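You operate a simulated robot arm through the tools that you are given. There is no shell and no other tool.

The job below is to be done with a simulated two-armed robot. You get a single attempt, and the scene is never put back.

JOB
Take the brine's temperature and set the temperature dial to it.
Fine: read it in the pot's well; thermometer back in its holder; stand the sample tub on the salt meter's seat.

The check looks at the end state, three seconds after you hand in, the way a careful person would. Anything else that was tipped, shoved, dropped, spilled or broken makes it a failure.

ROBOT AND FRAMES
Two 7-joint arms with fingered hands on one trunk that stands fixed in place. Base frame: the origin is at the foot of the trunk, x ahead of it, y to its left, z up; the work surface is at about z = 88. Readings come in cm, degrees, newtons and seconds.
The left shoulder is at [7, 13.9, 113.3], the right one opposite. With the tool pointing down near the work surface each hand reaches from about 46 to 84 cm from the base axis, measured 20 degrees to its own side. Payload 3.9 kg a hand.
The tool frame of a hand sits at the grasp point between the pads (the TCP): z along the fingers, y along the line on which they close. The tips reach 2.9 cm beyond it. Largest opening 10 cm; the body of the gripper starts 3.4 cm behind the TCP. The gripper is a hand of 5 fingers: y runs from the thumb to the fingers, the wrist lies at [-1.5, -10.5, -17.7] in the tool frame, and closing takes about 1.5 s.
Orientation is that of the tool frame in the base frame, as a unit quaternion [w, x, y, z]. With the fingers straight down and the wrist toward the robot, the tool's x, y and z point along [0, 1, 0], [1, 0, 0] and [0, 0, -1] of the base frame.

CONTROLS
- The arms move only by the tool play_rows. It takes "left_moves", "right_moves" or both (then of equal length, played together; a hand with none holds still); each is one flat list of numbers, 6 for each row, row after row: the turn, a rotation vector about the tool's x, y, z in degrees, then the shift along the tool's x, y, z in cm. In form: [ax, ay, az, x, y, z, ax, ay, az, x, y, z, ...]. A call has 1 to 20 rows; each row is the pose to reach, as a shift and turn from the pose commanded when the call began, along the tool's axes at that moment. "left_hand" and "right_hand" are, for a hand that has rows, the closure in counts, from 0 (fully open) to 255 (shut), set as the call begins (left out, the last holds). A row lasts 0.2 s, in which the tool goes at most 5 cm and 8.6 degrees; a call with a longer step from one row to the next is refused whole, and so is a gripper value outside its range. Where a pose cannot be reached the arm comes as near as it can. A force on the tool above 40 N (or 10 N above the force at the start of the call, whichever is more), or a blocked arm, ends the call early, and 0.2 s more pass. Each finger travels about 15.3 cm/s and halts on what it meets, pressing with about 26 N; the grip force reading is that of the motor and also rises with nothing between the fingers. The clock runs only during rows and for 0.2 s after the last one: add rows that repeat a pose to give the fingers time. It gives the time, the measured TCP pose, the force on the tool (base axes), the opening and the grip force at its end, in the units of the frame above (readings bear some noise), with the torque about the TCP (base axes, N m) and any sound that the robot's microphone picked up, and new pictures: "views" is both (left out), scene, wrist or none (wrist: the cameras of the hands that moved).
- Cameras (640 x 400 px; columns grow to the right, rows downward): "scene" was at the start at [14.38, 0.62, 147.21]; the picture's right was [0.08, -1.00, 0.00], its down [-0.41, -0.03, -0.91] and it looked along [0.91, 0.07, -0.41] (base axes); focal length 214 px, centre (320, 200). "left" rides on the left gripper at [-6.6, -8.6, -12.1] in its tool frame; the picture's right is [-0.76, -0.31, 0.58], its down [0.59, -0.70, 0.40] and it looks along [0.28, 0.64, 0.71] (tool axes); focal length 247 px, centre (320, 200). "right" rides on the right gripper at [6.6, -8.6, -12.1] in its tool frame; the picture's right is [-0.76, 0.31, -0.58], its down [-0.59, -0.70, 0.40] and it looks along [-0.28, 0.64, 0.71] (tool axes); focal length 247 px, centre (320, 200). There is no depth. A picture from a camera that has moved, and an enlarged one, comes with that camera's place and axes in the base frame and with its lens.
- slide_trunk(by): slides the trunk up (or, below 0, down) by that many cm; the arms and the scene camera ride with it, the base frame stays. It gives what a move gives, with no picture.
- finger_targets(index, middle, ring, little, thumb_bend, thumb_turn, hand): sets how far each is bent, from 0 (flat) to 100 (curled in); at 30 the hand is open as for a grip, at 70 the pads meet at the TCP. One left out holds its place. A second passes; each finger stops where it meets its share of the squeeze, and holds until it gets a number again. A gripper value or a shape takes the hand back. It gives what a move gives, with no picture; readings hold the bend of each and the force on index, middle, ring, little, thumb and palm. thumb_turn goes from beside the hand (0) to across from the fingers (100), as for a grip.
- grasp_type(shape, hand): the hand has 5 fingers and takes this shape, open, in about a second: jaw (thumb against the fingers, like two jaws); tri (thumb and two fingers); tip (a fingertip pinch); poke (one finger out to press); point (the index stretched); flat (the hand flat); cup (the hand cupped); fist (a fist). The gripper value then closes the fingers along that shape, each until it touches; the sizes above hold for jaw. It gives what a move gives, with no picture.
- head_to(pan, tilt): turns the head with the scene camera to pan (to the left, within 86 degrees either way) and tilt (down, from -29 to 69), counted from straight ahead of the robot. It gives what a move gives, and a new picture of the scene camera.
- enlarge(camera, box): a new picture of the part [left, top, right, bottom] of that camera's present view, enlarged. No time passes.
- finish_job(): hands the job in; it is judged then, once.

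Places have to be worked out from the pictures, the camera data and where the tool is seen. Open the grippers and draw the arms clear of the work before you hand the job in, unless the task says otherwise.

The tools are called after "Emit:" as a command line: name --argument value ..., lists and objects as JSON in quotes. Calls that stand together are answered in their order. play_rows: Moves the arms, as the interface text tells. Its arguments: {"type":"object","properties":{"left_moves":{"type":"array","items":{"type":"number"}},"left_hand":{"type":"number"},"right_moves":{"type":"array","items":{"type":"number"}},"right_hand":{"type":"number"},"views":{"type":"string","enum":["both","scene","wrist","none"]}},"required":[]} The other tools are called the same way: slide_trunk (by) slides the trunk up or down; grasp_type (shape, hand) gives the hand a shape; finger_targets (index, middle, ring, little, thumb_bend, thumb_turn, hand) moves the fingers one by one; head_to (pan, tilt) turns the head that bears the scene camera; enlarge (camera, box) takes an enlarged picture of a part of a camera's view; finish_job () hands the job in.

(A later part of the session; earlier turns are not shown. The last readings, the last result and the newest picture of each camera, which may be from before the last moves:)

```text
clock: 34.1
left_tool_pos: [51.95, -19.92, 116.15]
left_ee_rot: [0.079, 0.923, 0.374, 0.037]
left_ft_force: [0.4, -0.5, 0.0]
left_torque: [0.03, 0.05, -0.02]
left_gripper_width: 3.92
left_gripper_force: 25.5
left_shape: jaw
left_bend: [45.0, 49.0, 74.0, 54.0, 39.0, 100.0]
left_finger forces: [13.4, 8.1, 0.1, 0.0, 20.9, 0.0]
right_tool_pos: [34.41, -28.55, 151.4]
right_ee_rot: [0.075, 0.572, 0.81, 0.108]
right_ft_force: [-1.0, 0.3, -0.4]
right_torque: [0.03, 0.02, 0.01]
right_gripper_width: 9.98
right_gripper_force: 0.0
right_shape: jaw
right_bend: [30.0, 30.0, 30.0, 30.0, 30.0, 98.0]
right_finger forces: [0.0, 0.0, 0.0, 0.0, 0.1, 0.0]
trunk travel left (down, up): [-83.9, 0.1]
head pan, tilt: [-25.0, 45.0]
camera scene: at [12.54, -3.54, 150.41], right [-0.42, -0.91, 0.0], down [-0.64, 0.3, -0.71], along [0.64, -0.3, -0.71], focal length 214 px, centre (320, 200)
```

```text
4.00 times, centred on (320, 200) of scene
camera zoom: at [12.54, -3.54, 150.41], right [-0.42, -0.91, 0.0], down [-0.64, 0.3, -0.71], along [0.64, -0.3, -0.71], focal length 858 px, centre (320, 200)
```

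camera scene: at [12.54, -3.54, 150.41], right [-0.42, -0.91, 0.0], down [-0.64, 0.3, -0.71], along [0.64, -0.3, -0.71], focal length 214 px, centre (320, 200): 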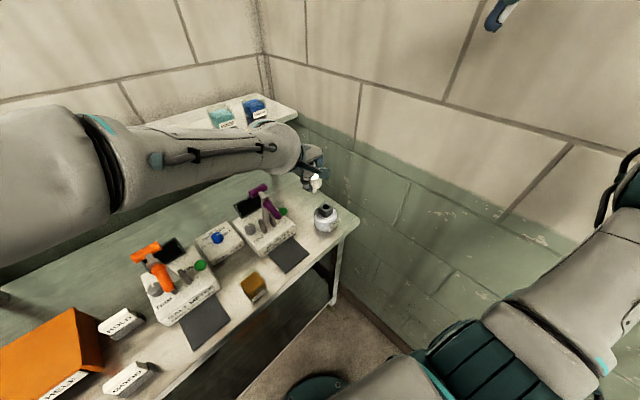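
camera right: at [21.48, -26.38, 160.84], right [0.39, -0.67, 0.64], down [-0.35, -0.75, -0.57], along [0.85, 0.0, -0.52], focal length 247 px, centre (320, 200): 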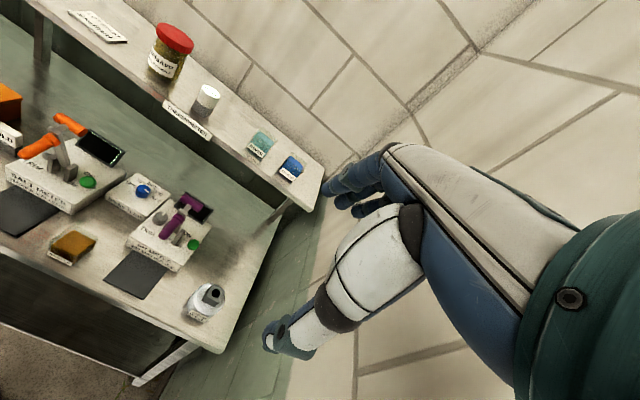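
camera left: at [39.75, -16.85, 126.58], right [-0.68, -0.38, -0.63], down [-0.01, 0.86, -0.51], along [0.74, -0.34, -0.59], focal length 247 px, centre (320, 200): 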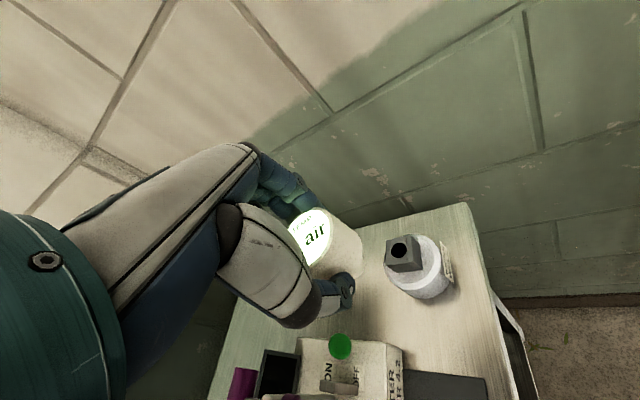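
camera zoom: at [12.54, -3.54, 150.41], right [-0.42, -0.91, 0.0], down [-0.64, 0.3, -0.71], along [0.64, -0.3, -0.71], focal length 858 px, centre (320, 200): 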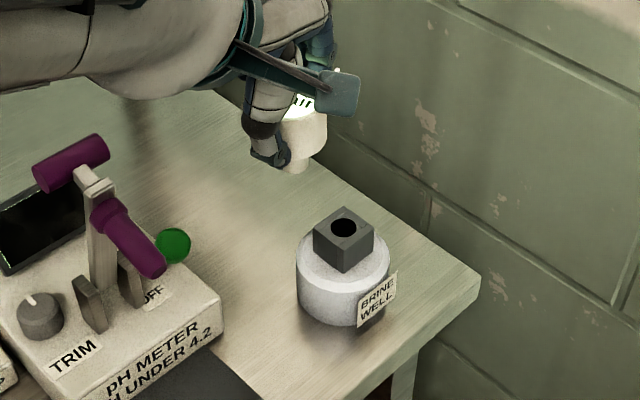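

The hole works out at (56.0, -26.0, 98.4), about 2 cm wide, and the stub's bottom is at about (51.5, -19.9, 111.2), nearly below the TCP. I move above the hole, stopping with the stub about 1.2 cm over it.

Emit:
play_rows --left_moves '[0, 0, 0, -0.54, 3.65, 0.64, 0, 0, 0, -1.07, 7.3, 1.28, 0, 0, 0, -1.11, 6.62, 5.12, 0, 0, 0, -1.16, 5.94, 8.96, 0, 0, 0, -1.2, 5.28, 12.69, 0, 0, 0, -1.2, 5.28, 12.69]' --views "both"

Emit:
enlarge --camera "left" --box '[260, 180, 460, 305]'

Emit:
enlarge --camera "scene" --box '[290, 170, 350, 245]'

```text
clock: 35.7
left_tool_pos: [58.13, -24.53, 106.11]
left_ee_rot: [0.094, 0.914, 0.394, 0.03]
left_ft_force: [-0.1, -0.2, -1.0]
left_torque: [0.01, 0.0, -0.02]
left_gripper_width: 3.92
left_gripper_force: 26.0
left_shape: jaw
left_bend: [45.0, 49.0, 74.0, 54.0, 39.0, 100.0]
left_finger forces: [13.3, 8.2, 0.0, 0.0, 21.0, 0.1]
right_tool_pos: [34.65, -28.79, 151.33]
right_ee_rot: [0.076, 0.573, 0.809, 0.106]
right_ft_force: [0.3, -0.4, -0.1]
right_torque: [0.0, -0.01, 0.01]
right_gripper_width: 9.96
right_gripper_force: 0.0
right_shape: jaw
right_bend: [30.0, 30.0, 30.0, 30.0, 30.0, 98.0]
right_finger forces: [0.1, 0.0, 0.1, 0.0, 0.0, 0.1]
trunk travel left (down, up): [-83.9, 0.1]
head pan, tilt: [-25.0, 45.0]
stopped in row 6 (left hand): the arm was blocked; the commanded pose is now the measured one
camera scene: at [12.58, -3.61, 150.4], right [-0.42, -0.91, 0.0], down [-0.64, 0.3, -0.71], along [0.64, -0.3, -0.71], focal length 214 px, centre (320, 200)
camera left: at [45.85, -21.85, 116.42], right [-0.66, -0.43, -0.61], down [-0.05, 0.84, -0.54], along [0.75, -0.33, -0.58], focal length 247 px, centre (320, 200)
```

scene: 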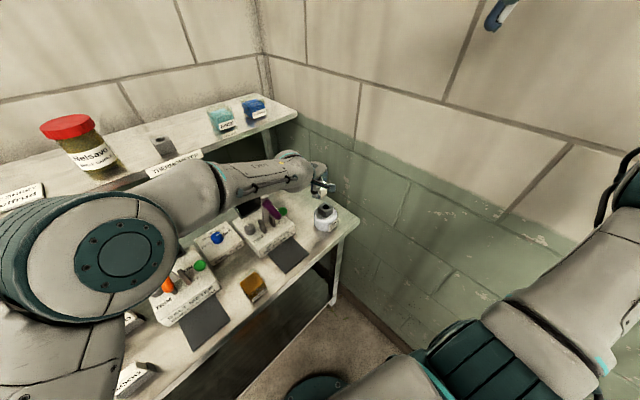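
left: 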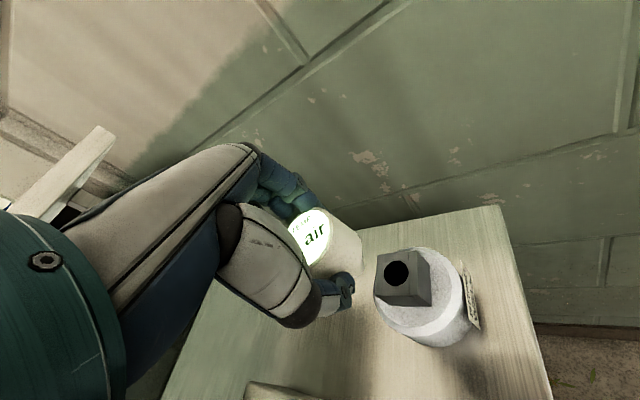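

```text
3.20 times, centred on (360, 242) of left
camera zoom: at [45.85, -21.85, 116.42], right [-0.66, -0.43, -0.61], down [-0.05, 0.84, -0.54], along [0.75, -0.33, -0.58], focal length 790 px, centre (192, 64)
```

zoom: 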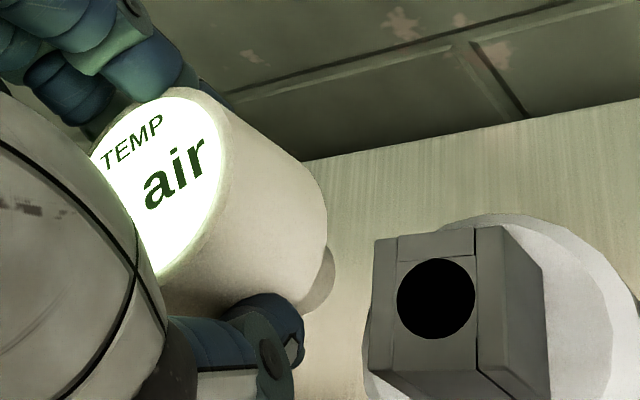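

```text
5.33 times, centred on (320, 208) of scene
camera zoom: at [12.58, -3.61, 150.4], right [-0.42, -0.91, 0.0], down [-0.64, 0.3, -0.71], along [0.64, -0.3, -0.71], focal length 1144 px, centre (320, 160)
```

zoom: 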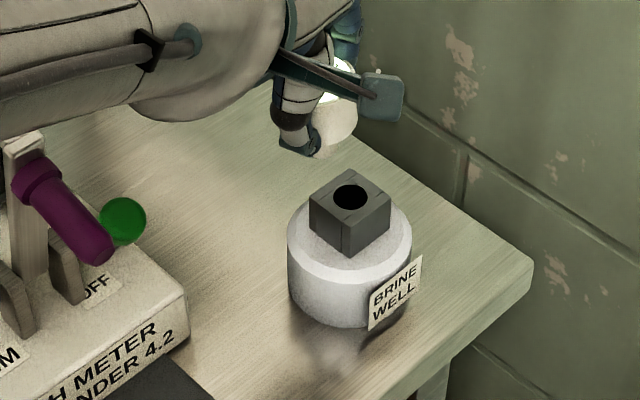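

It was blocked again with the wrist near y = -14.7, so crossing further with this yaw is limited. I back off slightly and yaw the hand to about -72°, which keeps the wrist further left and the arm straighter.

Emit:
play_rows --left_moves '[0.36, -0.93, 7.05, 0.08, -1.34, -2.03, 0.72, -1.86, 14.1, 0.17, -2.68, -4.05, 1.08, -2.78, 21.15, 0.25, -4.01, -6.08, 1.44, -3.71, 28.2, 0.33, -5.35, -8.1, 1.44, -3.71, 28.2, 0.33, -5.35, -8.1]' --views "both"

```text
clock: 36.9
left_tool_pos: [52.99, -19.79, 113.02]
left_ee_rot: [0.085, 0.984, 0.154, 0.019]
left_ft_force: [0.0, 0.0, -1.5]
left_torque: [0.03, -0.02, -0.01]
left_gripper_width: 3.91
left_gripper_force: 25.8
left_shape: jaw
left_bend: [45.0, 49.0, 74.0, 54.0, 39.0, 100.0]
left_finger forces: [13.4, 8.3, 0.1, 0.0, 20.8, 0.0]
right_tool_pos: [34.55, -28.78, 151.3]
right_ee_rot: [0.075, 0.573, 0.809, 0.106]
right_ft_force: [0.0, -0.1, -0.6]
right_torque: [0.02, 0.05, -0.01]
right_gripper_width: 9.98
right_gripper_force: 0.1
right_shape: jaw
right_bend: [30.0, 30.0, 30.0, 30.0, 30.0, 98.0]
right_finger forces: [0.0, 0.0, 0.1, 0.0, 0.1, 0.0]
trunk travel left (down, up): [-83.9, 0.1]
head pan, tilt: [-25.0, 45.0]
camera scene: at [12.56, -3.64, 150.4], right [-0.42, -0.91, 0.0], down [-0.64, 0.3, -0.71], along [0.64, -0.3, -0.71], focal length 214 px, centre (320, 200)
camera left: at [43.53, -11.76, 123.35], right [-0.78, -0.04, -0.63], down [0.38, 0.78, -0.51], along [0.51, -0.63, -0.59], focal length 247 px, centre (320, 200)
```

scene: 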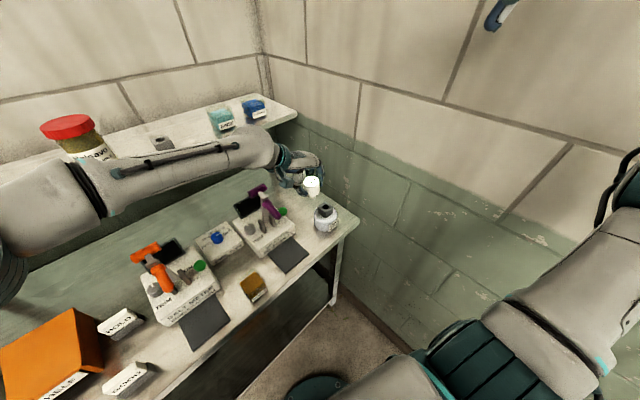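
left: 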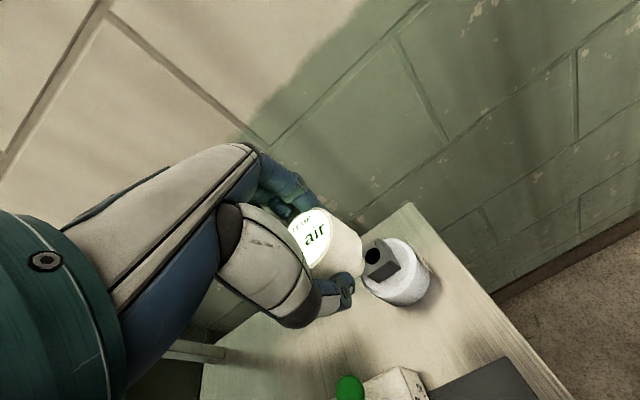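

The elbow is back out to the left and the path is free. I zoom in to recheck the stub and hole positions from both cameras.

Emit:
enlarge --camera "left" --box '[280, 190, 460, 315]'

Emit:
enlarge --camera "scene" --box '[285, 155, 355, 240]'

```text
3.20 times, centred on (370, 252) of left
camera zoom: at [43.53, -11.76, 123.35], right [-0.78, -0.04, -0.63], down [0.38, 0.78, -0.51], along [0.51, -0.63, -0.59], focal length 790 px, centre (160, 32)
```

zoom: 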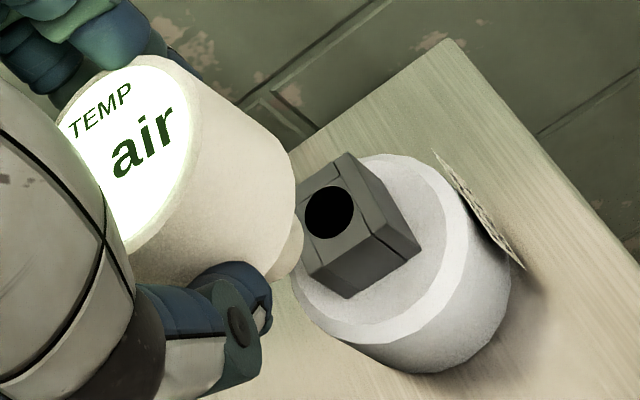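

```text
4.71 times, centred on (320, 198) of scene
camera zoom: at [12.56, -3.64, 150.4], right [-0.42, -0.91, 0.0], down [-0.64, 0.3, -0.71], along [0.64, -0.3, -0.71], focal length 1009 px, centre (320, 212)
```

zoom: 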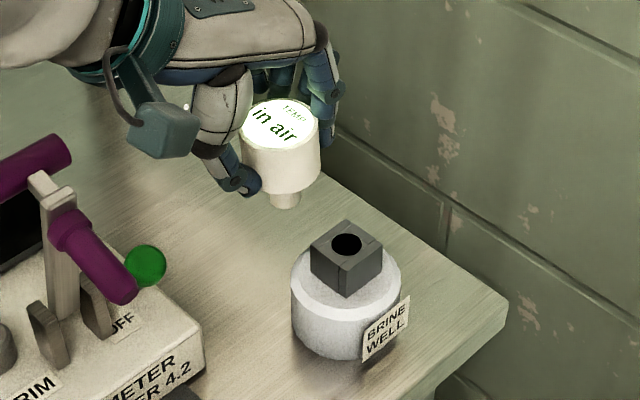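

The thermometer hangs vertically, with its stub bottom at about (53.05, -20.1, 107.5). The hole is near (56.05, -25.95, 98.3). I move above the hole, leaving about 1 cm.

Emit:
play_rows --left_moves '[0, 0, 0, 0.53, 3.2, 0.57, 0, 0, 0, 1.06, 6.39, 1.14, 0, 0, 0, 1.04, 6.04, 3.13, 0, 0, 0, 1.01, 5.69, 5.12, 0, 0, 0, 0.99, 5.34, 7.12, 0, 0, 0, 0.97, 4.99, 9.11, 0, 0, 0, 0.97, 4.99, 9.11]' --views "both"

Emit:
enlarge --camera "left" --box '[280, 190, 460, 315]'

Emit:
enlarge --camera "scene" --box '[290, 170, 350, 240]'

```text
clock: 38.5
left_tool_pos: [56.28, -25.53, 104.92]
left_ee_rot: [0.084, 0.984, 0.154, 0.019]
left_ft_force: [-0.7, 0.2, -1.5]
left_torque: [-0.02, -0.01, -0.01]
left_gripper_width: 3.9
left_gripper_force: 26.3
left_shape: jaw
left_bend: [45.0, 49.0, 74.0, 54.0, 39.0, 100.0]
left_finger forces: [13.2, 8.4, 0.0, 0.0, 20.9, 0.0]
right_tool_pos: [34.56, -28.72, 151.32]
right_ee_rot: [0.076, 0.572, 0.81, 0.107]
right_ft_force: [-1.0, -0.2, -0.1]
right_torque: [-0.03, 0.04, -0.01]
right_gripper_width: 9.98
right_gripper_force: 0.1
right_shape: jaw
right_bend: [30.0, 30.0, 30.0, 30.0, 30.0, 98.0]
right_finger forces: [0.0, 0.0, 0.0, 0.0, 0.1, 0.1]
trunk travel left (down, up): [-83.9, 0.1]
head pan, tilt: [-25.0, 45.0]
camera scene: at [12.53, -3.59, 150.41], right [-0.42, -0.91, 0.0], down [-0.64, 0.3, -0.71], along [0.64, -0.3, -0.71], focal length 214 px, centre (320, 200)
camera left: at [46.72, -17.56, 115.29], right [-0.78, -0.04, -0.63], down [0.37, 0.78, -0.51], along [0.51, -0.63, -0.59], focal length 247 px, centre (320, 200)
```

scene: 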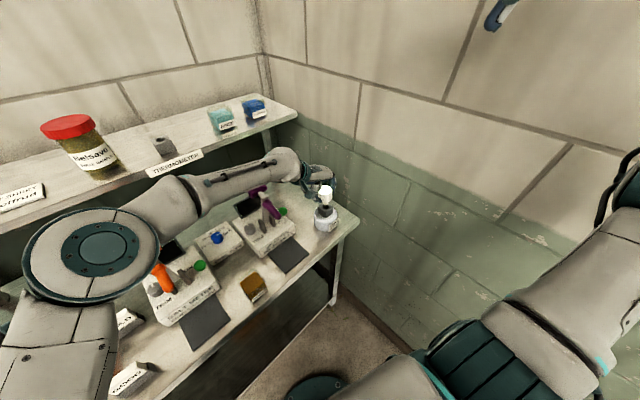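
left: 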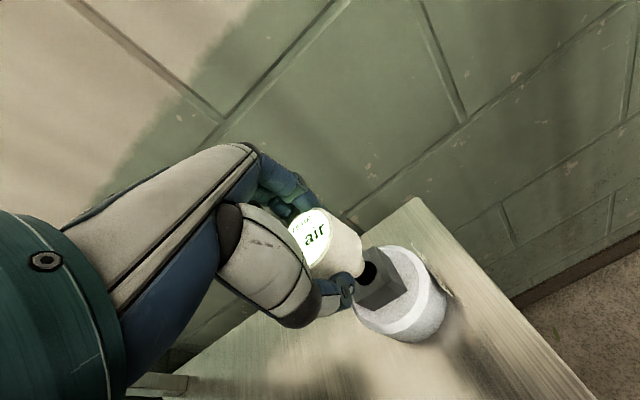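

```text
3.20 times, centred on (370, 252) of left
camera zoom: at [46.72, -17.56, 115.29], right [-0.78, -0.04, -0.63], down [0.37, 0.78, -0.51], along [0.51, -0.63, -0.59], focal length 790 px, centre (160, 32)
```

zoom: 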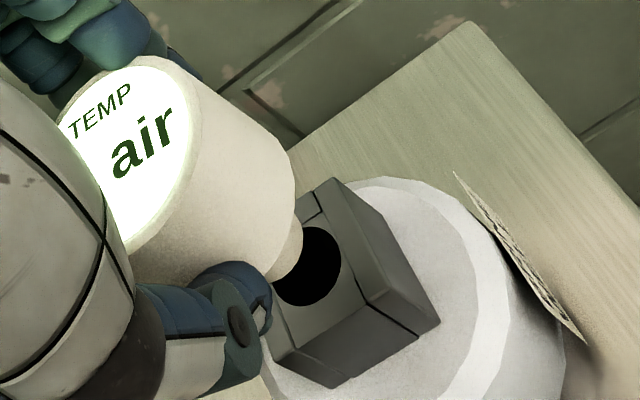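

```text
5.71 times, centred on (320, 205) of scene
camera zoom: at [12.53, -3.59, 150.41], right [-0.42, -0.91, 0.0], down [-0.64, 0.3, -0.71], along [0.64, -0.3, -0.71], focal length 1226 px, centre (320, 171)
```

zoom: 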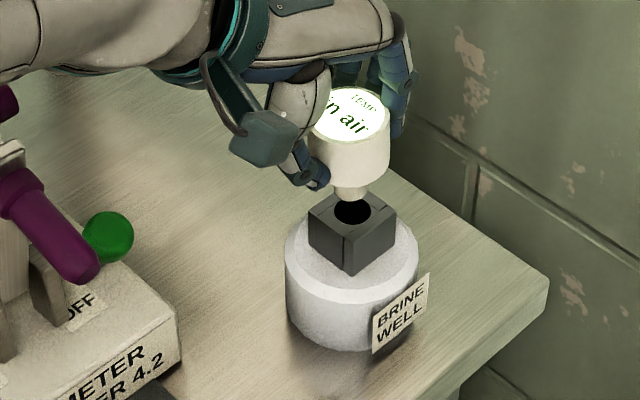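

The stub appears lined up with the hole. I descend 1 cm and compare again.

Emit:
play_rows --left_moves '[0, 0, 0, 0, -0.09, 0.5, 0, 0, 0, -0.01, -0.17, 1.0, 0, 0, 0, -0.01, -0.17, 1.0]' --views "none"

Emit:
enlarge --camera "left" --box '[320, 210, 420, 285]'

Emit:
enlarge --camera "scene" --box '[305, 180, 345, 230]'

```text
clock: 39.3
left_tool_pos: [56.14, -25.59, 103.84]
left_ee_rot: [0.085, 0.984, 0.155, 0.02]
left_ft_force: [-0.2, -0.5, -0.8]
left_torque: [0.01, -0.03, 0.01]
left_gripper_width: 3.9
left_gripper_force: 26.3
left_shape: jaw
left_bend: [45.0, 49.0, 74.0, 54.0, 39.0, 100.0]
left_finger forces: [13.2, 8.4, 0.1, 0.1, 20.9, 0.1]
right_tool_pos: [34.59, -28.6, 151.42]
right_ee_rot: [0.076, 0.572, 0.81, 0.107]
right_ft_force: [0.8, -0.8, -1.2]
right_torque: [-0.02, 0.03, 0.04]
right_gripper_width: 9.97
right_gripper_force: 0.0
right_shape: jaw
right_bend: [30.0, 30.0, 30.0, 30.0, 30.0, 98.0]
right_finger forces: [0.0, 0.0, 0.0, 0.0, 0.0, 0.0]
trunk travel left (down, up): [-83.9, 0.1]
head pan, tilt: [-25.0, 45.0]
```

```text
5.33 times, centred on (370, 248) of left
camera zoom: at [46.61, -17.62, 114.23], right [-0.78, -0.04, -0.63], down [0.37, 0.78, -0.51], along [0.51, -0.63, -0.59], focal length 1317 px, centre (53, -53)
```

zoom: 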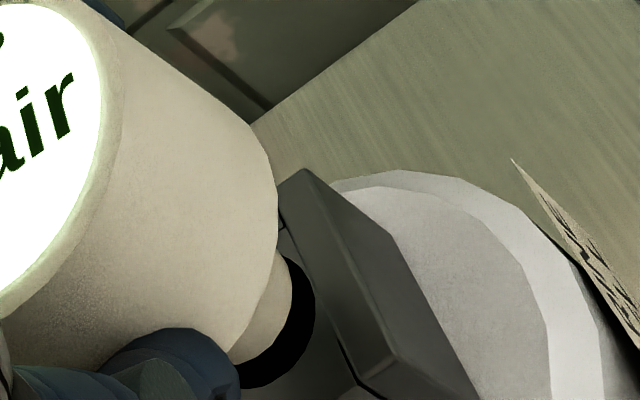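

```text
8.00 times, centred on (325, 205) of scene
camera zoom: at [12.54, -3.56, 150.4], right [-0.42, -0.91, 0.0], down [-0.64, 0.3, -0.71], along [0.64, -0.3, -0.71], focal length 1716 px, centre (280, 160)
```

zoom: 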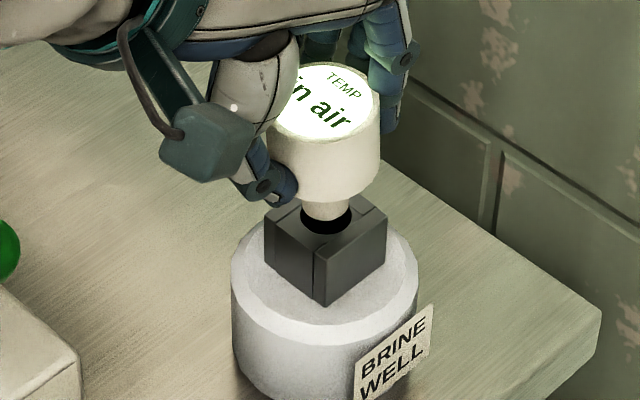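

Stub and hole look aligned to within about 0.1–0.2 cm. I go down in small steps, watching the force.

Emit:
play_rows --left_moves '[0, 0, 0, 0.05, -0.05, 0.2, 0, 0, 0, 0.05, -0.1, 0.4, 0, 0, 0, 0.05, -0.12, 0.6]' --views "none"

Emit:
enlarge --camera "left" --box '[320, 210, 420, 285]'

Emit:
enlarge --camera "scene" --box '[305, 180, 345, 230]'

```text
clock: 40.1
left_tool_pos: [56.34, -25.76, 103.04]
left_ee_rot: [0.084, 0.984, 0.155, 0.018]
left_ft_force: [-0.4, 0.1, -1.2]
left_torque: [-0.03, -0.01, 0.02]
left_gripper_width: 3.91
left_gripper_force: 24.8
left_shape: jaw
left_bend: [45.0, 49.0, 74.0, 54.0, 39.0, 100.0]
left_finger forces: [13.1, 8.4, 0.0, 0.0, 20.9, 0.0]
right_tool_pos: [34.54, -28.61, 151.26]
right_ee_rot: [0.075, 0.572, 0.81, 0.107]
right_ft_force: [-0.3, 0.1, 0.2]
right_torque: [-0.03, 0.0, -0.01]
right_gripper_width: 9.98
right_gripper_force: 0.0
right_shape: jaw
right_bend: [30.0, 30.0, 30.0, 30.0, 30.0, 98.0]
right_finger forces: [0.0, 0.1, 0.1, 0.0, 0.0, 0.1]
trunk travel left (down, up): [-83.9, 0.1]
head pan, tilt: [-25.0, 45.0]
```

```text
5.33 times, centred on (370, 248) of left
camera zoom: at [46.7, -17.63, 113.53], right [-0.78, -0.04, -0.63], down [0.37, 0.78, -0.51], along [0.51, -0.63, -0.59], focal length 1317 px, centre (53, -53)
```

zoom: 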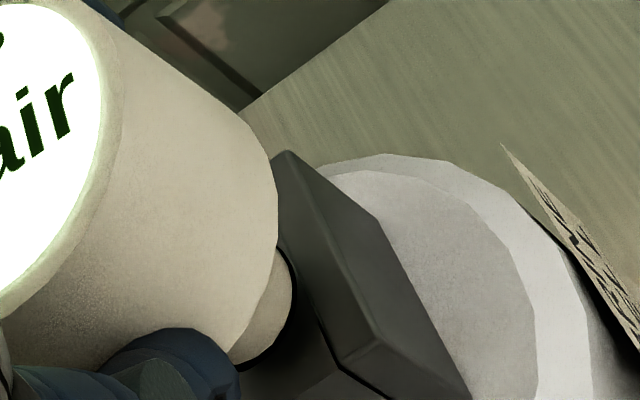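

```text
8.00 times, centred on (325, 205) of scene
camera zoom: at [12.55, -3.57, 150.4], right [-0.42, -0.91, 0.0], down [-0.64, 0.3, -0.71], along [0.64, -0.3, -0.71], focal length 1716 px, centre (280, 160)
```

zoom: 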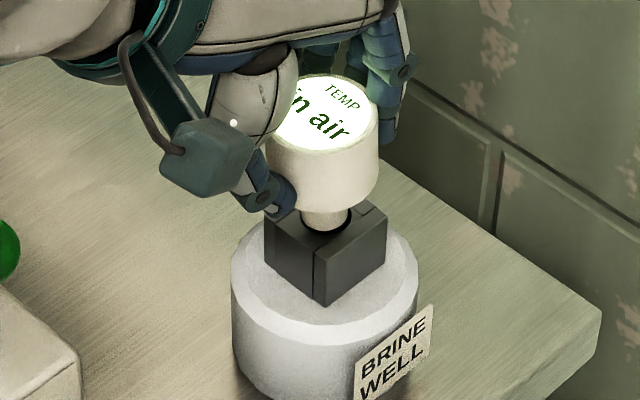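

The stub is right at the rim with a thin even gap and no contact force. I nudge it 0.08 cm and continue down another 0.8 cm in small steps.

Emit:
play_rows --left_moves '[0, 0, 0, 0.08, 0.0, 0.1, 0, 0, 0, 0.08, -0.04, 0.3, 0, 0, 0, 0.08, -0.07, 0.5, 0, 0, 0, 0.08, -0.12, 0.8]' --views "none"

Emit:
enlarge --camera "left" --box '[320, 210, 420, 285]'

Emit:
enlarge --camera "scene" --box '[305, 180, 345, 230]'

```text
clock: 41.1
left_tool_pos: [56.33, -25.65, 102.72]
left_ee_rot: [0.086, 0.984, 0.155, 0.019]
left_ft_force: [0.8, -0.2, 5.0]
left_torque: [0.04, -0.04, 0.02]
left_gripper_width: 3.91
left_gripper_force: 26.0
left_shape: jaw
left_bend: [45.0, 49.0, 74.0, 54.0, 39.0, 100.0]
left_finger forces: [14.0, 9.1, 0.0, 0.1, 21.9, 0.1]
right_tool_pos: [34.38, -28.56, 151.42]
right_ee_rot: [0.075, 0.572, 0.81, 0.107]
right_ft_force: [0.0, 0.9, 0.3]
right_torque: [-0.02, -0.03, 0.0]
right_gripper_width: 10.0
right_gripper_force: 0.1
right_shape: jaw
right_bend: [30.0, 30.0, 30.0, 30.0, 30.0, 98.0]
right_finger forces: [0.0, 0.1, 0.0, 0.0, 0.0, 0.0]
trunk travel left (down, up): [-83.9, 0.1]
head pan, tilt: [-25.0, 45.0]
```

```text
5.33 times, centred on (370, 248) of left
camera zoom: at [46.73, -17.66, 113.02], right [-0.77, -0.04, -0.63], down [0.37, 0.78, -0.51], along [0.51, -0.63, -0.59], focal length 1317 px, centre (53, -53)
```

zoom: 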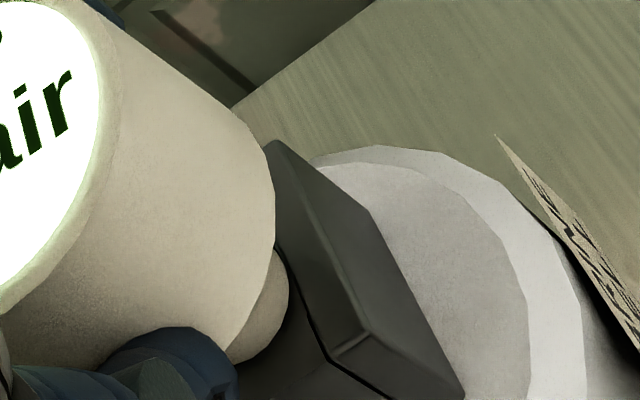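

```text
8.00 times, centred on (325, 205) of scene
camera zoom: at [12.41, -3.49, 150.43], right [-0.42, -0.91, 0.0], down [-0.64, 0.3, -0.71], along [0.64, -0.3, -0.71], focal length 1716 px, centre (280, 160)
```

zoom: 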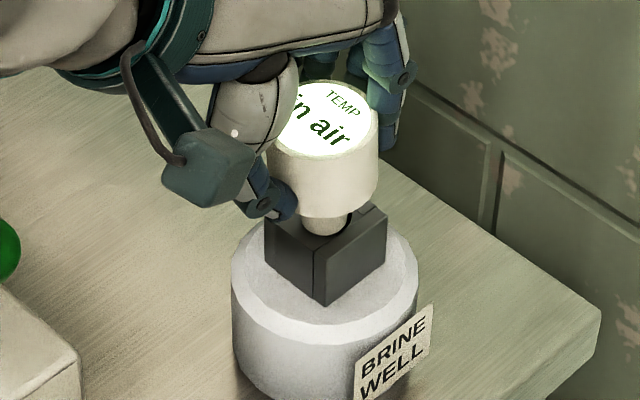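

There is a 5 N contact: the stub is touching the near-left rim, with the free gap showing on the right. I lift 0.6 cm, shift by (+0.10, -0.21) and lower again.

Emit:
play_rows --left_moves '[0, 0, 0, 0.01, 0.1, -0.59, 0, 0, 0, 0.04, 0.33, -0.55, 0, 0, 0, 0.04, 0.28, -0.25, 0, 0, 0, 0.03, 0.23, 0.04]' --views "none"

Emit:
enlarge --camera "left" --box '[320, 210, 420, 285]'

Emit:
enlarge --camera "scene" --box '[305, 180, 345, 230]'

```text
clock: 42.1
left_tool_pos: [56.45, -25.86, 102.46]
left_ee_rot: [0.084, 0.984, 0.155, 0.019]
left_ft_force: [1.3, -0.2, -0.9]
left_torque: [-0.02, -0.04, 0.0]
left_gripper_width: 3.9
left_gripper_force: 26.1
left_shape: jaw
left_bend: [45.0, 49.0, 74.0, 54.0, 39.0, 100.0]
left_finger forces: [13.5, 8.7, 0.0, 0.0, 21.3, 0.0]
right_tool_pos: [34.59, -28.66, 151.27]
right_ee_rot: [0.076, 0.572, 0.81, 0.107]
right_ft_force: [-0.6, 1.3, -0.2]
right_torque: [0.0, 0.0, -0.01]
right_gripper_width: 9.99
right_gripper_force: 0.0
right_shape: jaw
right_bend: [30.0, 30.0, 30.0, 30.0, 30.0, 98.0]
right_finger forces: [0.1, 0.0, 0.1, 0.1, 0.0, 0.1]
trunk travel left (down, up): [-83.9, 0.1]
head pan, tilt: [-25.0, 45.0]
```

```text
5.33 times, centred on (370, 248) of left
camera zoom: at [46.91, -17.86, 112.8], right [-0.78, -0.04, -0.63], down [0.37, 0.78, -0.51], along [0.51, -0.63, -0.59], focal length 1317 px, centre (53, -53)
```

zoom: 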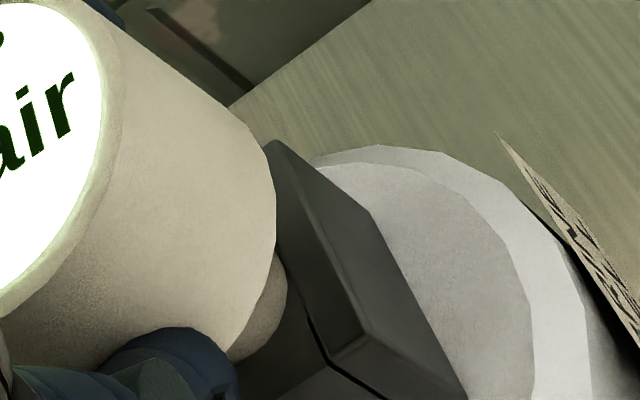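

```text
8.00 times, centred on (325, 205) of scene
camera zoom: at [12.58, -3.56, 150.4], right [-0.42, -0.91, 0.0], down [-0.64, 0.3, -0.71], along [0.64, -0.3, -0.71], focal length 1716 px, centre (280, 160)
```

zoom: 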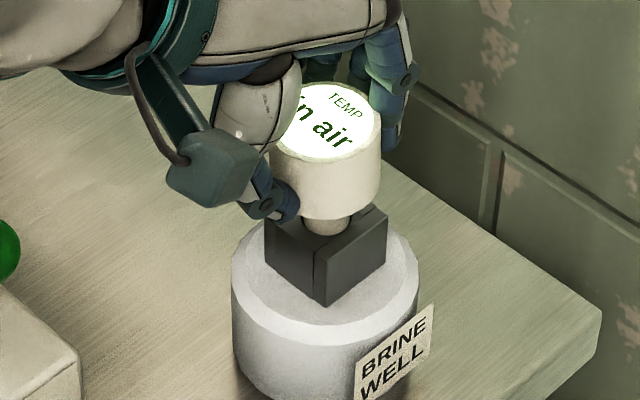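

The hand is now lower (z 102.46) with no force, so the stub has entered the hole. I continue down in small steps.

Emit:
play_rows --left_moves '[0, 0, 0, 0, -0.03, 0.2, 0, 0, 0, 0, -0.07, 0.4, 0, 0, 0, 0, -0.1, 0.6, 0, 0, 0, 0, -0.14, 0.8, 0, 0, 0, 0, -0.17, 1.0]' --views "none"

Emit:
enlarge --camera "left" --box '[320, 210, 420, 285]'

Emit:
enlarge --camera "scene" --box '[305, 180, 345, 230]'

```text
clock: 43.3
left_tool_pos: [56.43, -25.87, 101.28]
left_ee_rot: [0.084, 0.984, 0.155, 0.02]
left_ft_force: [1.1, -0.4, 1.9]
left_torque: [-0.01, -0.07, 0.01]
left_gripper_width: 3.91
left_gripper_force: 25.9
left_shape: jaw
left_bend: [45.0, 48.0, 74.0, 54.0, 39.0, 100.0]
left_finger forces: [13.6, 9.4, 0.1, 0.0, 20.6, 0.0]
right_tool_pos: [34.65, -28.61, 151.23]
right_ee_rot: [0.075, 0.572, 0.81, 0.107]
right_ft_force: [0.5, -0.1, -0.4]
right_torque: [0.01, 0.0, -0.01]
right_gripper_width: 9.98
right_gripper_force: 0.1
right_shape: jaw
right_bend: [30.0, 30.0, 30.0, 30.0, 30.0, 98.0]
right_finger forces: [0.1, 0.1, 0.0, 0.0, 0.1, 0.0]
trunk travel left (down, up): [-83.9, 0.1]
head pan, tilt: [-25.0, 45.0]
```

```text
5.33 times, centred on (370, 248) of left
camera zoom: at [46.85, -17.87, 111.72], right [-0.78, -0.04, -0.63], down [0.37, 0.78, -0.51], along [0.51, -0.63, -0.59], focal length 1317 px, centre (53, -53)
```

zoom: 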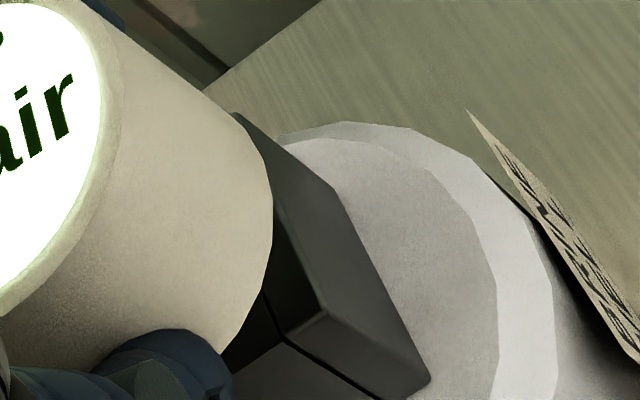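

```text
8.00 times, centred on (325, 205) of scene
camera zoom: at [12.58, -3.59, 150.4], right [-0.42, -0.91, 0.0], down [-0.64, 0.3, -0.71], along [0.64, -0.3, -0.71], focal length 1716 px, centre (280, 160)
```

zoom: 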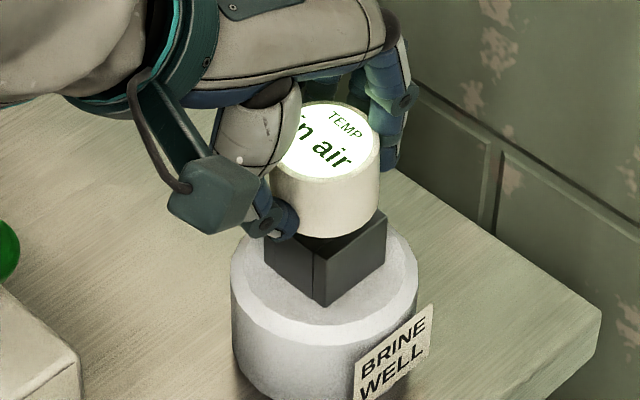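

The stub is nearly fully in, with a light 2 N. I lower another 0.3 cm to seat it.

Emit:
play_rows --left_moves '[0, 0, 0, 0, -0.03, 0.15, 0, 0, 0, 0, -0.05, 0.3, 0, 0, 0, 0, -0.05, 0.3]' --views "none"

Emit:
enlarge --camera "left" --box '[300, 180, 440, 285]'

Emit:
enlarge --camera "scene" --box '[305, 180, 345, 230]'

```text
clock: 44.1
left_tool_pos: [56.41, -25.85, 101.12]
left_ee_rot: [0.084, 0.984, 0.155, 0.019]
left_ft_force: [2.8, -1.7, 1.0]
left_torque: [-0.1, -0.11, 0.01]
left_gripper_width: 3.9
left_gripper_force: 26.1
left_shape: jaw
left_bend: [45.0, 48.0, 74.0, 54.0, 39.0, 100.0]
left_finger forces: [14.1, 9.5, 0.0, 0.1, 20.4, 0.0]
right_tool_pos: [34.61, -28.68, 151.29]
right_ee_rot: [0.075, 0.572, 0.81, 0.107]
right_ft_force: [-0.4, -0.3, -0.2]
right_torque: [0.0, -0.05, 0.01]
right_gripper_width: 9.99
right_gripper_force: 0.1
right_shape: jaw
right_bend: [30.0, 30.0, 30.0, 30.0, 30.0, 98.0]
right_finger forces: [0.1, 0.1, 0.0, 0.1, 0.0, 0.0]
trunk travel left (down, up): [-83.9, 0.1]
head pan, tilt: [-25.0, 45.0]
```

```text
3.81 times, centred on (370, 232) of left
camera zoom: at [46.85, -17.87, 111.42], right [-0.78, -0.04, -0.63], down [0.37, 0.78, -0.51], along [0.51, -0.63, -0.59], focal length 941 px, centre (130, 76)
```

zoom: 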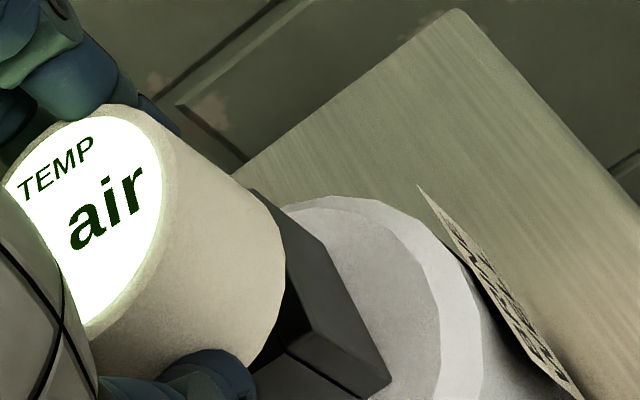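

```text
8.00 times, centred on (325, 205) of scene
camera zoom: at [12.58, -3.61, 150.4], right [-0.42, -0.91, 0.0], down [-0.64, 0.3, -0.71], along [0.64, -0.3, -0.71], focal length 1716 px, centre (280, 160)
```

zoom: 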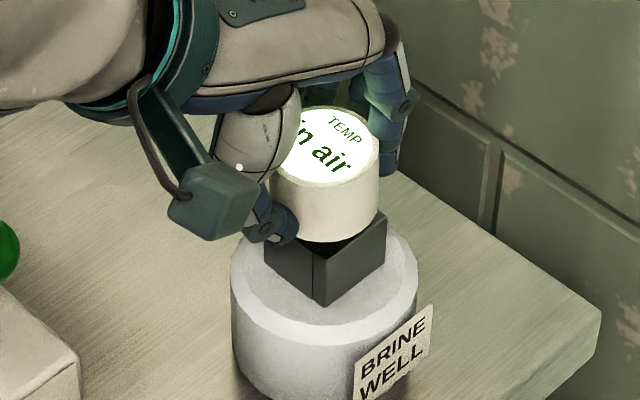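

The sideways force shows the stub rubbing the hole wall. I ease the hand by (+0.12, -0.07) and lower a bit more.

Emit:
play_rows --left_moves '[0, 0, 0, 0.09, 0.1, 0.02, 0, 0, 0, 0.09, 0.07, 0.17, 0, 0, 0, 0.09, 0.05, 0.32, 0, 0, 0, 0.09, 0.05, 0.32]' --views "none"

Emit:
enlarge --camera "scene" --box '[305, 180, 345, 230]'

```text
clock: 45.1
left_tool_pos: [56.58, -25.89, 100.86]
left_ee_rot: [0.084, 0.984, 0.154, 0.02]
left_ft_force: [-0.6, 1.0, -0.3]
left_torque: [-0.02, -0.01, -0.02]
left_gripper_width: 3.89
left_gripper_force: 26.2
left_shape: jaw
left_bend: [45.0, 48.0, 74.0, 54.0, 39.0, 100.0]
left_finger forces: [13.6, 8.4, 0.0, 0.1, 21.4, 0.1]
right_tool_pos: [34.56, -28.65, 151.36]
right_ee_rot: [0.075, 0.572, 0.81, 0.106]
right_ft_force: [0.3, -0.3, -1.0]
right_torque: [0.03, 0.02, 0.01]
right_gripper_width: 9.96
right_gripper_force: 0.1
right_shape: jaw
right_bend: [30.0, 30.0, 30.0, 30.0, 30.0, 98.0]
right_finger forces: [0.0, 0.0, 0.0, 0.1, 0.1, 0.1]
trunk travel left (down, up): [-83.9, 0.1]
head pan, tilt: [-25.0, 45.0]
```

```text
8.00 times, centred on (325, 205) of scene
camera zoom: at [12.55, -3.57, 150.4], right [-0.42, -0.91, 0.0], down [-0.64, 0.3, -0.71], along [0.64, -0.3, -0.71], focal length 1716 px, centre (280, 160)
```

zoom: 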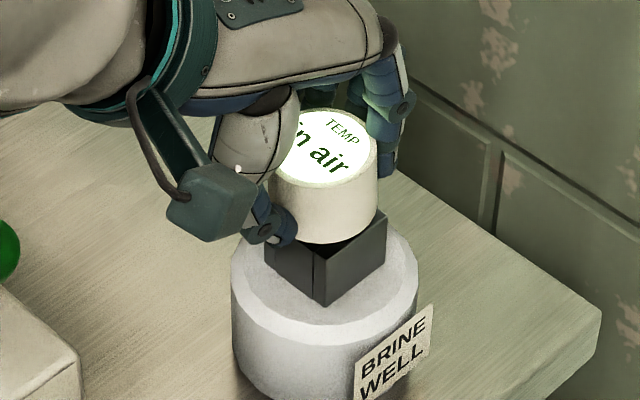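

The forces are back to zero and it is lower. I continue down until it seats.

Emit:
play_rows --left_moves '[0, 0, 0, 0, -0.03, 0.15, 0, 0, 0, 0, -0.05, 0.3, 0, 0, 0, 0, -0.07, 0.4, 0, 0, 0, 0, -0.07, 0.4]' --views "none"

Emit:
enlarge --camera "scene" --box '[305, 180, 345, 230]'

Emit:
enlarge --camera "left" --box '[300, 180, 440, 285]'

```text
clock: 46.1
left_tool_pos: [56.67, -26.05, 100.5]
left_ee_rot: [0.085, 0.984, 0.155, 0.019]
left_ft_force: [0.3, -0.3, -1.2]
left_torque: [-0.03, 0.0, -0.02]
left_gripper_width: 3.86
left_gripper_force: 25.9
left_shape: jaw
left_bend: [45.0, 48.0, 74.0, 54.0, 39.0, 100.0]
left_finger forces: [13.7, 8.5, 0.1, 0.0, 21.4, 0.0]
right_tool_pos: [34.59, -28.67, 151.3]
right_ee_rot: [0.076, 0.572, 0.81, 0.107]
right_ft_force: [-0.9, -0.3, -0.3]
right_torque: [0.02, 0.02, -0.01]
right_gripper_width: 10.01
right_gripper_force: 0.2
right_shape: jaw
right_bend: [30.0, 30.0, 30.0, 30.0, 30.0, 98.0]
right_finger forces: [0.0, 0.1, 0.1, 0.0, 0.1, 0.1]
trunk travel left (down, up): [-83.9, 0.1]
head pan, tilt: [-25.0, 45.0]
```

```text
8.00 times, centred on (325, 205) of scene
camera zoom: at [12.55, -3.57, 150.4], right [-0.42, -0.91, 0.0], down [-0.64, 0.3, -0.71], along [0.64, -0.3, -0.71], focal length 1716 px, centre (280, 160)
```

zoom: 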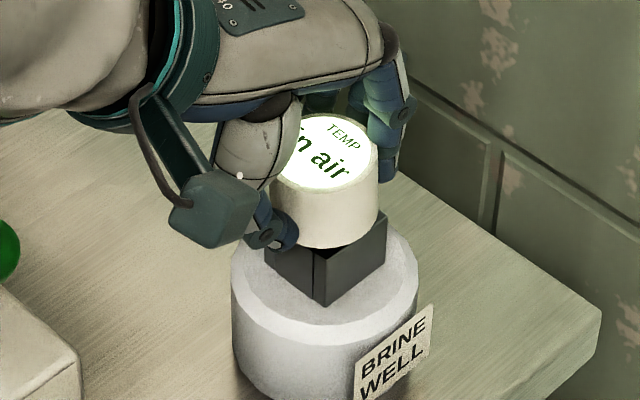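

```text
3.81 times, centred on (370, 232) of left
camera zoom: at [47.03, -17.94, 110.84], right [-0.78, -0.04, -0.63], down [0.37, 0.78, -0.51], along [0.51, -0.63, -0.59], focal length 941 px, centre (130, 76)
```

zoom: 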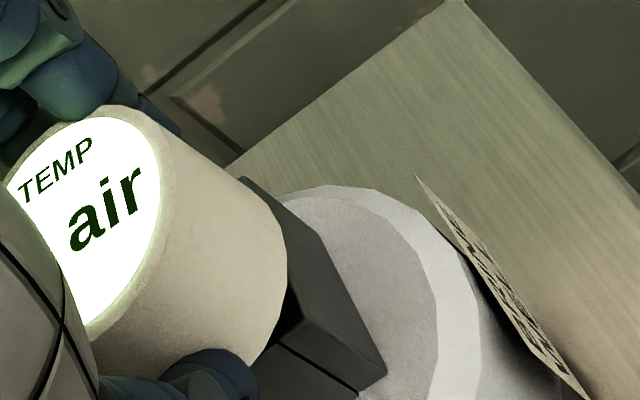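

Only about 0.2 cm remains between the cap and the block. I lower slowly to contact.

Emit:
play_rows --left_moves '[0, 0, 0, 0, -0.03, 0.15, 0, 0, 0, 0, -0.05, 0.3, 0, 0, 0, 0, -0.05, 0.3]' --views "none"

Emit:
enlarge --camera "scene" --box '[305, 180, 345, 230]'

```text
clock: 46.9
left_tool_pos: [56.62, -25.98, 100.03]
left_ee_rot: [0.085, 0.984, 0.154, 0.02]
left_ft_force: [-0.3, -1.2, -0.4]
left_torque: [-0.03, -0.01, 0.0]
left_gripper_width: 3.92
left_gripper_force: 25.8
left_shape: jaw
left_bend: [45.0, 48.0, 74.0, 54.0, 39.0, 100.0]
left_finger forces: [13.7, 8.4, 0.0, 0.0, 21.4, 0.0]
right_tool_pos: [34.55, -28.72, 151.31]
right_ee_rot: [0.075, 0.573, 0.809, 0.107]
right_ft_force: [0.4, 0.3, -0.7]
right_torque: [0.03, -0.01, 0.01]
right_gripper_width: 9.98
right_gripper_force: 0.1
right_shape: jaw
right_bend: [30.0, 30.0, 30.0, 30.0, 30.0, 98.0]
right_finger forces: [0.1, 0.0, 0.1, 0.1, 0.0, 0.0]
trunk travel left (down, up): [-83.9, 0.1]
head pan, tilt: [-25.0, 45.0]
```

```text
8.00 times, centred on (325, 205) of scene
camera zoom: at [12.55, -3.57, 150.4], right [-0.42, -0.91, 0.0], down [-0.64, 0.3, -0.71], along [0.64, -0.3, -0.71], focal length 1716 px, centre (280, 160)
```

zoom: 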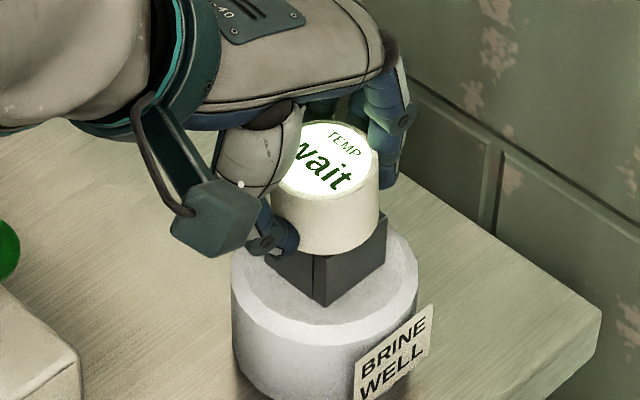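

The display switched to "wait", so the probe is sensing in the well. I hold still for a few seconds.

Emit:
play_rows --left_moves '[0, 0, 0, 0, 0, 0, 0, 0, 0, 0, 0, 0, 0, 0, 0, 0, 0, 0, 0, 0, 0, 0, 0, 0, 0, 0, 0, 0, 0, 0, 0, 0, 0, 0, 0, 0, 0, 0, 0, 0, 0, 0, 0, 0, 0, 0, 0, 0, 0, 0, 0, 0, 0, 0, 0, 0, 0, 0, 0, 0, 0, 0, 0, 0, 0, 0, 0, 0, 0, 0, 0, 0, 0, 0, 0, 0, 0, 0, 0, 0, 0, 0, 0, 0, 0, 0, 0, 0, 0, 0, 0, 0, 0, 0, 0, 0, 0, 0, 0, 0, 0, 0, 0, 0, 0, 0, 0, 0, 0, 0, 0, 0, 0, 0, 0, 0, 0, 0, 0, 0]' --views "none"

Emit:
enlarge --camera "scene" --box '[305, 180, 345, 230]'

Emit:
enlarge --camera "left" --box '[270, 180, 380, 285]'

```text
clock: 51.1
left_tool_pos: [56.58, -25.87, 100.18]
left_ee_rot: [0.084, 0.984, 0.155, 0.02]
left_ft_force: [-0.3, 0.0, -0.9]
left_torque: [0.0, 0.0, 0.01]
left_gripper_width: 3.88
left_gripper_force: 26.3
left_shape: jaw
left_bend: [45.0, 48.0, 74.0, 54.0, 39.0, 100.0]
left_finger forces: [13.7, 8.4, 0.1, 0.0, 21.4, 0.1]
right_tool_pos: [34.49, -28.64, 151.28]
right_ee_rot: [0.076, 0.572, 0.809, 0.107]
right_ft_force: [-1.4, 0.5, 0.1]
right_torque: [0.01, -0.03, 0.01]
right_gripper_width: 9.97
right_gripper_force: 0.1
right_shape: jaw
right_bend: [30.0, 30.0, 30.0, 30.0, 30.0, 98.0]
right_finger forces: [0.0, 0.1, 0.0, 0.1, 0.0, 0.0]
trunk travel left (down, up): [-83.9, 0.1]
head pan, tilt: [-25.0, 45.0]
```

```text
8.00 times, centred on (325, 205) of scene
camera zoom: at [12.55, -3.57, 150.4], right [-0.42, -0.91, 0.0], down [-0.64, 0.3, -0.71], along [0.64, -0.3, -0.71], focal length 1716 px, centre (280, 160)
```

zoom: 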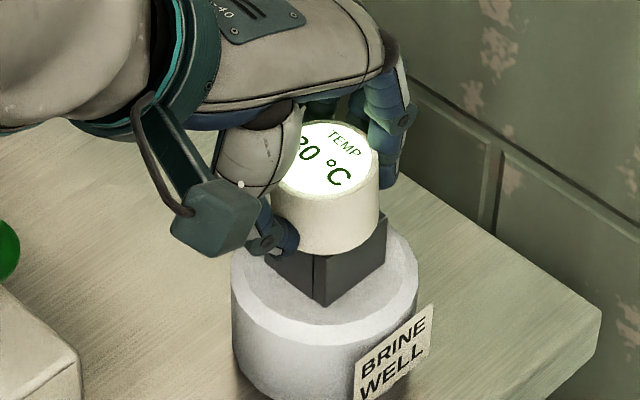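

```text
3.81 times, centred on (325, 232) of left
camera zoom: at [47.0, -17.96, 110.46], right [-0.78, -0.04, -0.63], down [0.37, 0.78, -0.51], along [0.51, -0.63, -0.59], focal length 941 px, centre (301, 76)
```

zoom: 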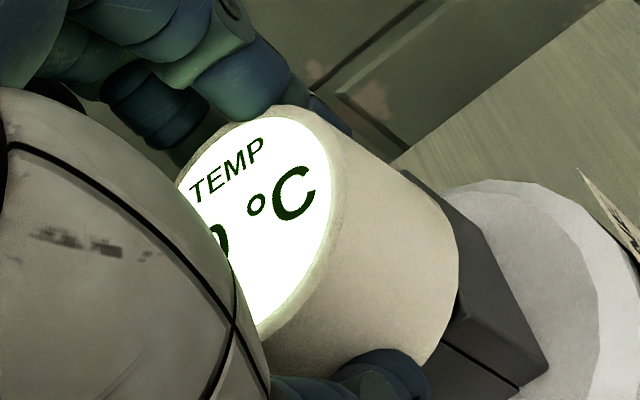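

It reads "?0 °C", with the first digit partly hidden by the thumb. I check it from the right wrist camera and closer in the scene view.

Emit:
enlarge --camera "right" --box '[195, 260, 245, 310]'

Emit:
enlarge --camera "scene" --box '[318, 188, 338, 210]'

```text
8.00 times, centred on (220, 285) of right
camera zoom: at [21.65, -26.17, 160.84], right [0.39, -0.66, 0.64], down [-0.35, -0.75, -0.57], along [0.85, 0.0, -0.52], focal length 1976 px, centre (1120, -480)
```

zoom: 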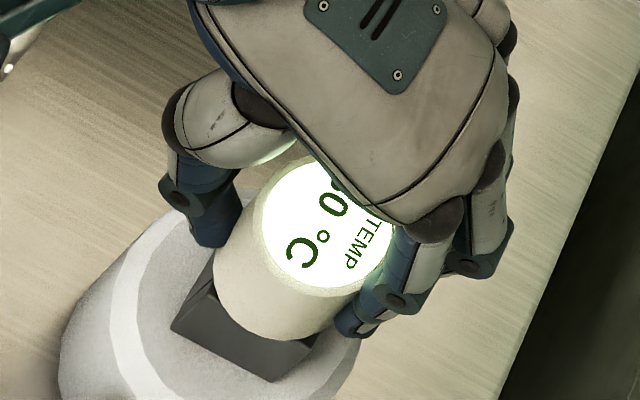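

```text
16.00 times, centred on (328, 199) of scene
camera zoom: at [12.55, -3.57, 150.4], right [-0.42, -0.91, 0.0], down [-0.64, 0.3, -0.71], along [0.64, -0.3, -0.71], focal length 3432 px, centre (192, 216)
```

zoom: 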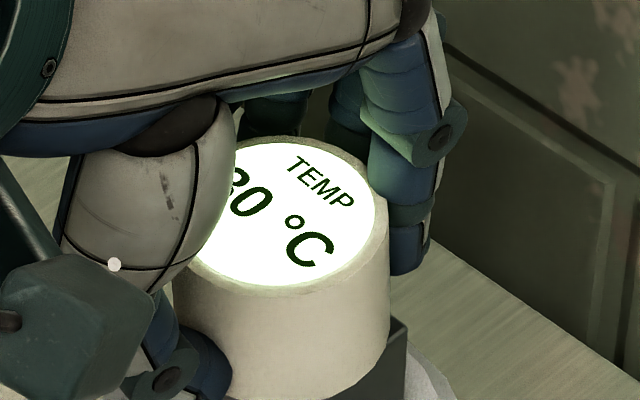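

The leading digit is cut off; it looks like 2 or 3. I turn the head further right, which shifts the camera, for another angle.

Emit:
head_to --pan -68 --tilt 35

```text
clock: 52.2
left_tool_pos: [56.58, -26.04, 100.14]
left_ee_rot: [0.084, 0.984, 0.155, 0.019]
left_ft_force: [0.6, 0.8, -1.0]
left_torque: [-0.02, -0.02, -0.01]
left_gripper_width: 3.88
left_gripper_force: 26.3
left_shape: jaw
left_bend: [45.0, 48.0, 74.0, 54.0, 39.0, 100.0]
left_finger forces: [13.6, 8.4, 0.0, 0.0, 21.4, 0.0]
right_tool_pos: [34.61, -28.53, 151.43]
right_ee_rot: [0.075, 0.573, 0.81, 0.106]
right_ft_force: [0.0, 0.2, 0.0]
right_torque: [0.04, 0.0, 0.02]
right_gripper_width: 9.99
right_gripper_force: 0.0
right_shape: jaw
right_bend: [30.0, 30.0, 30.0, 30.0, 30.0, 98.0]
right_finger forces: [0.0, 0.0, 0.1, 0.0, 0.1, 0.0]
trunk travel left (down, up): [-83.9, 0.1]
head pan, tilt: [-68.0, 35.0]
camera scene: at [8.49, -8.29, 151.88], right [-0.93, -0.38, 0.0], down [-0.22, 0.53, -0.82], along [0.31, -0.76, -0.57], focal length 214 px, centre (320, 200)
```

scene: 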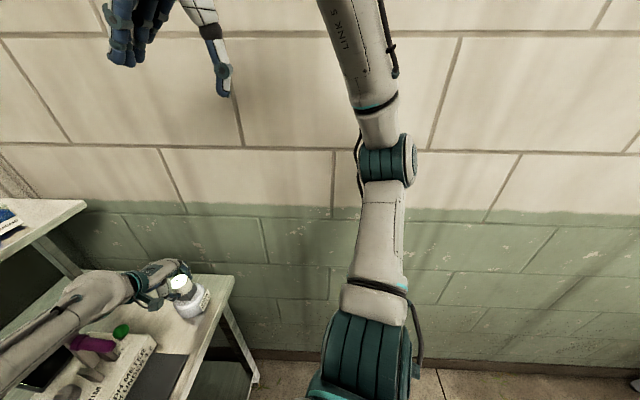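

The well is still in view from this new angle. I enlarge the display.

Emit:
enlarge --camera "scene" --box '[165, 268, 200, 300]'

```text
12.50 times, centred on (182, 284) of scene
camera zoom: at [8.49, -8.29, 151.88], right [-0.93, -0.38, 0.0], down [-0.22, 0.53, -0.82], along [0.31, -0.76, -0.57], focal length 2681 px, centre (2039, -850)
```

zoom: 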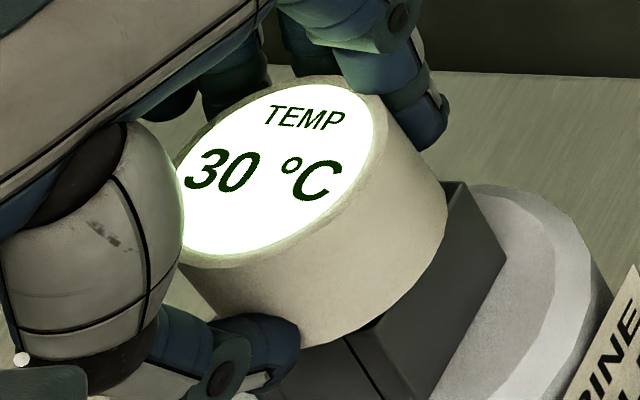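

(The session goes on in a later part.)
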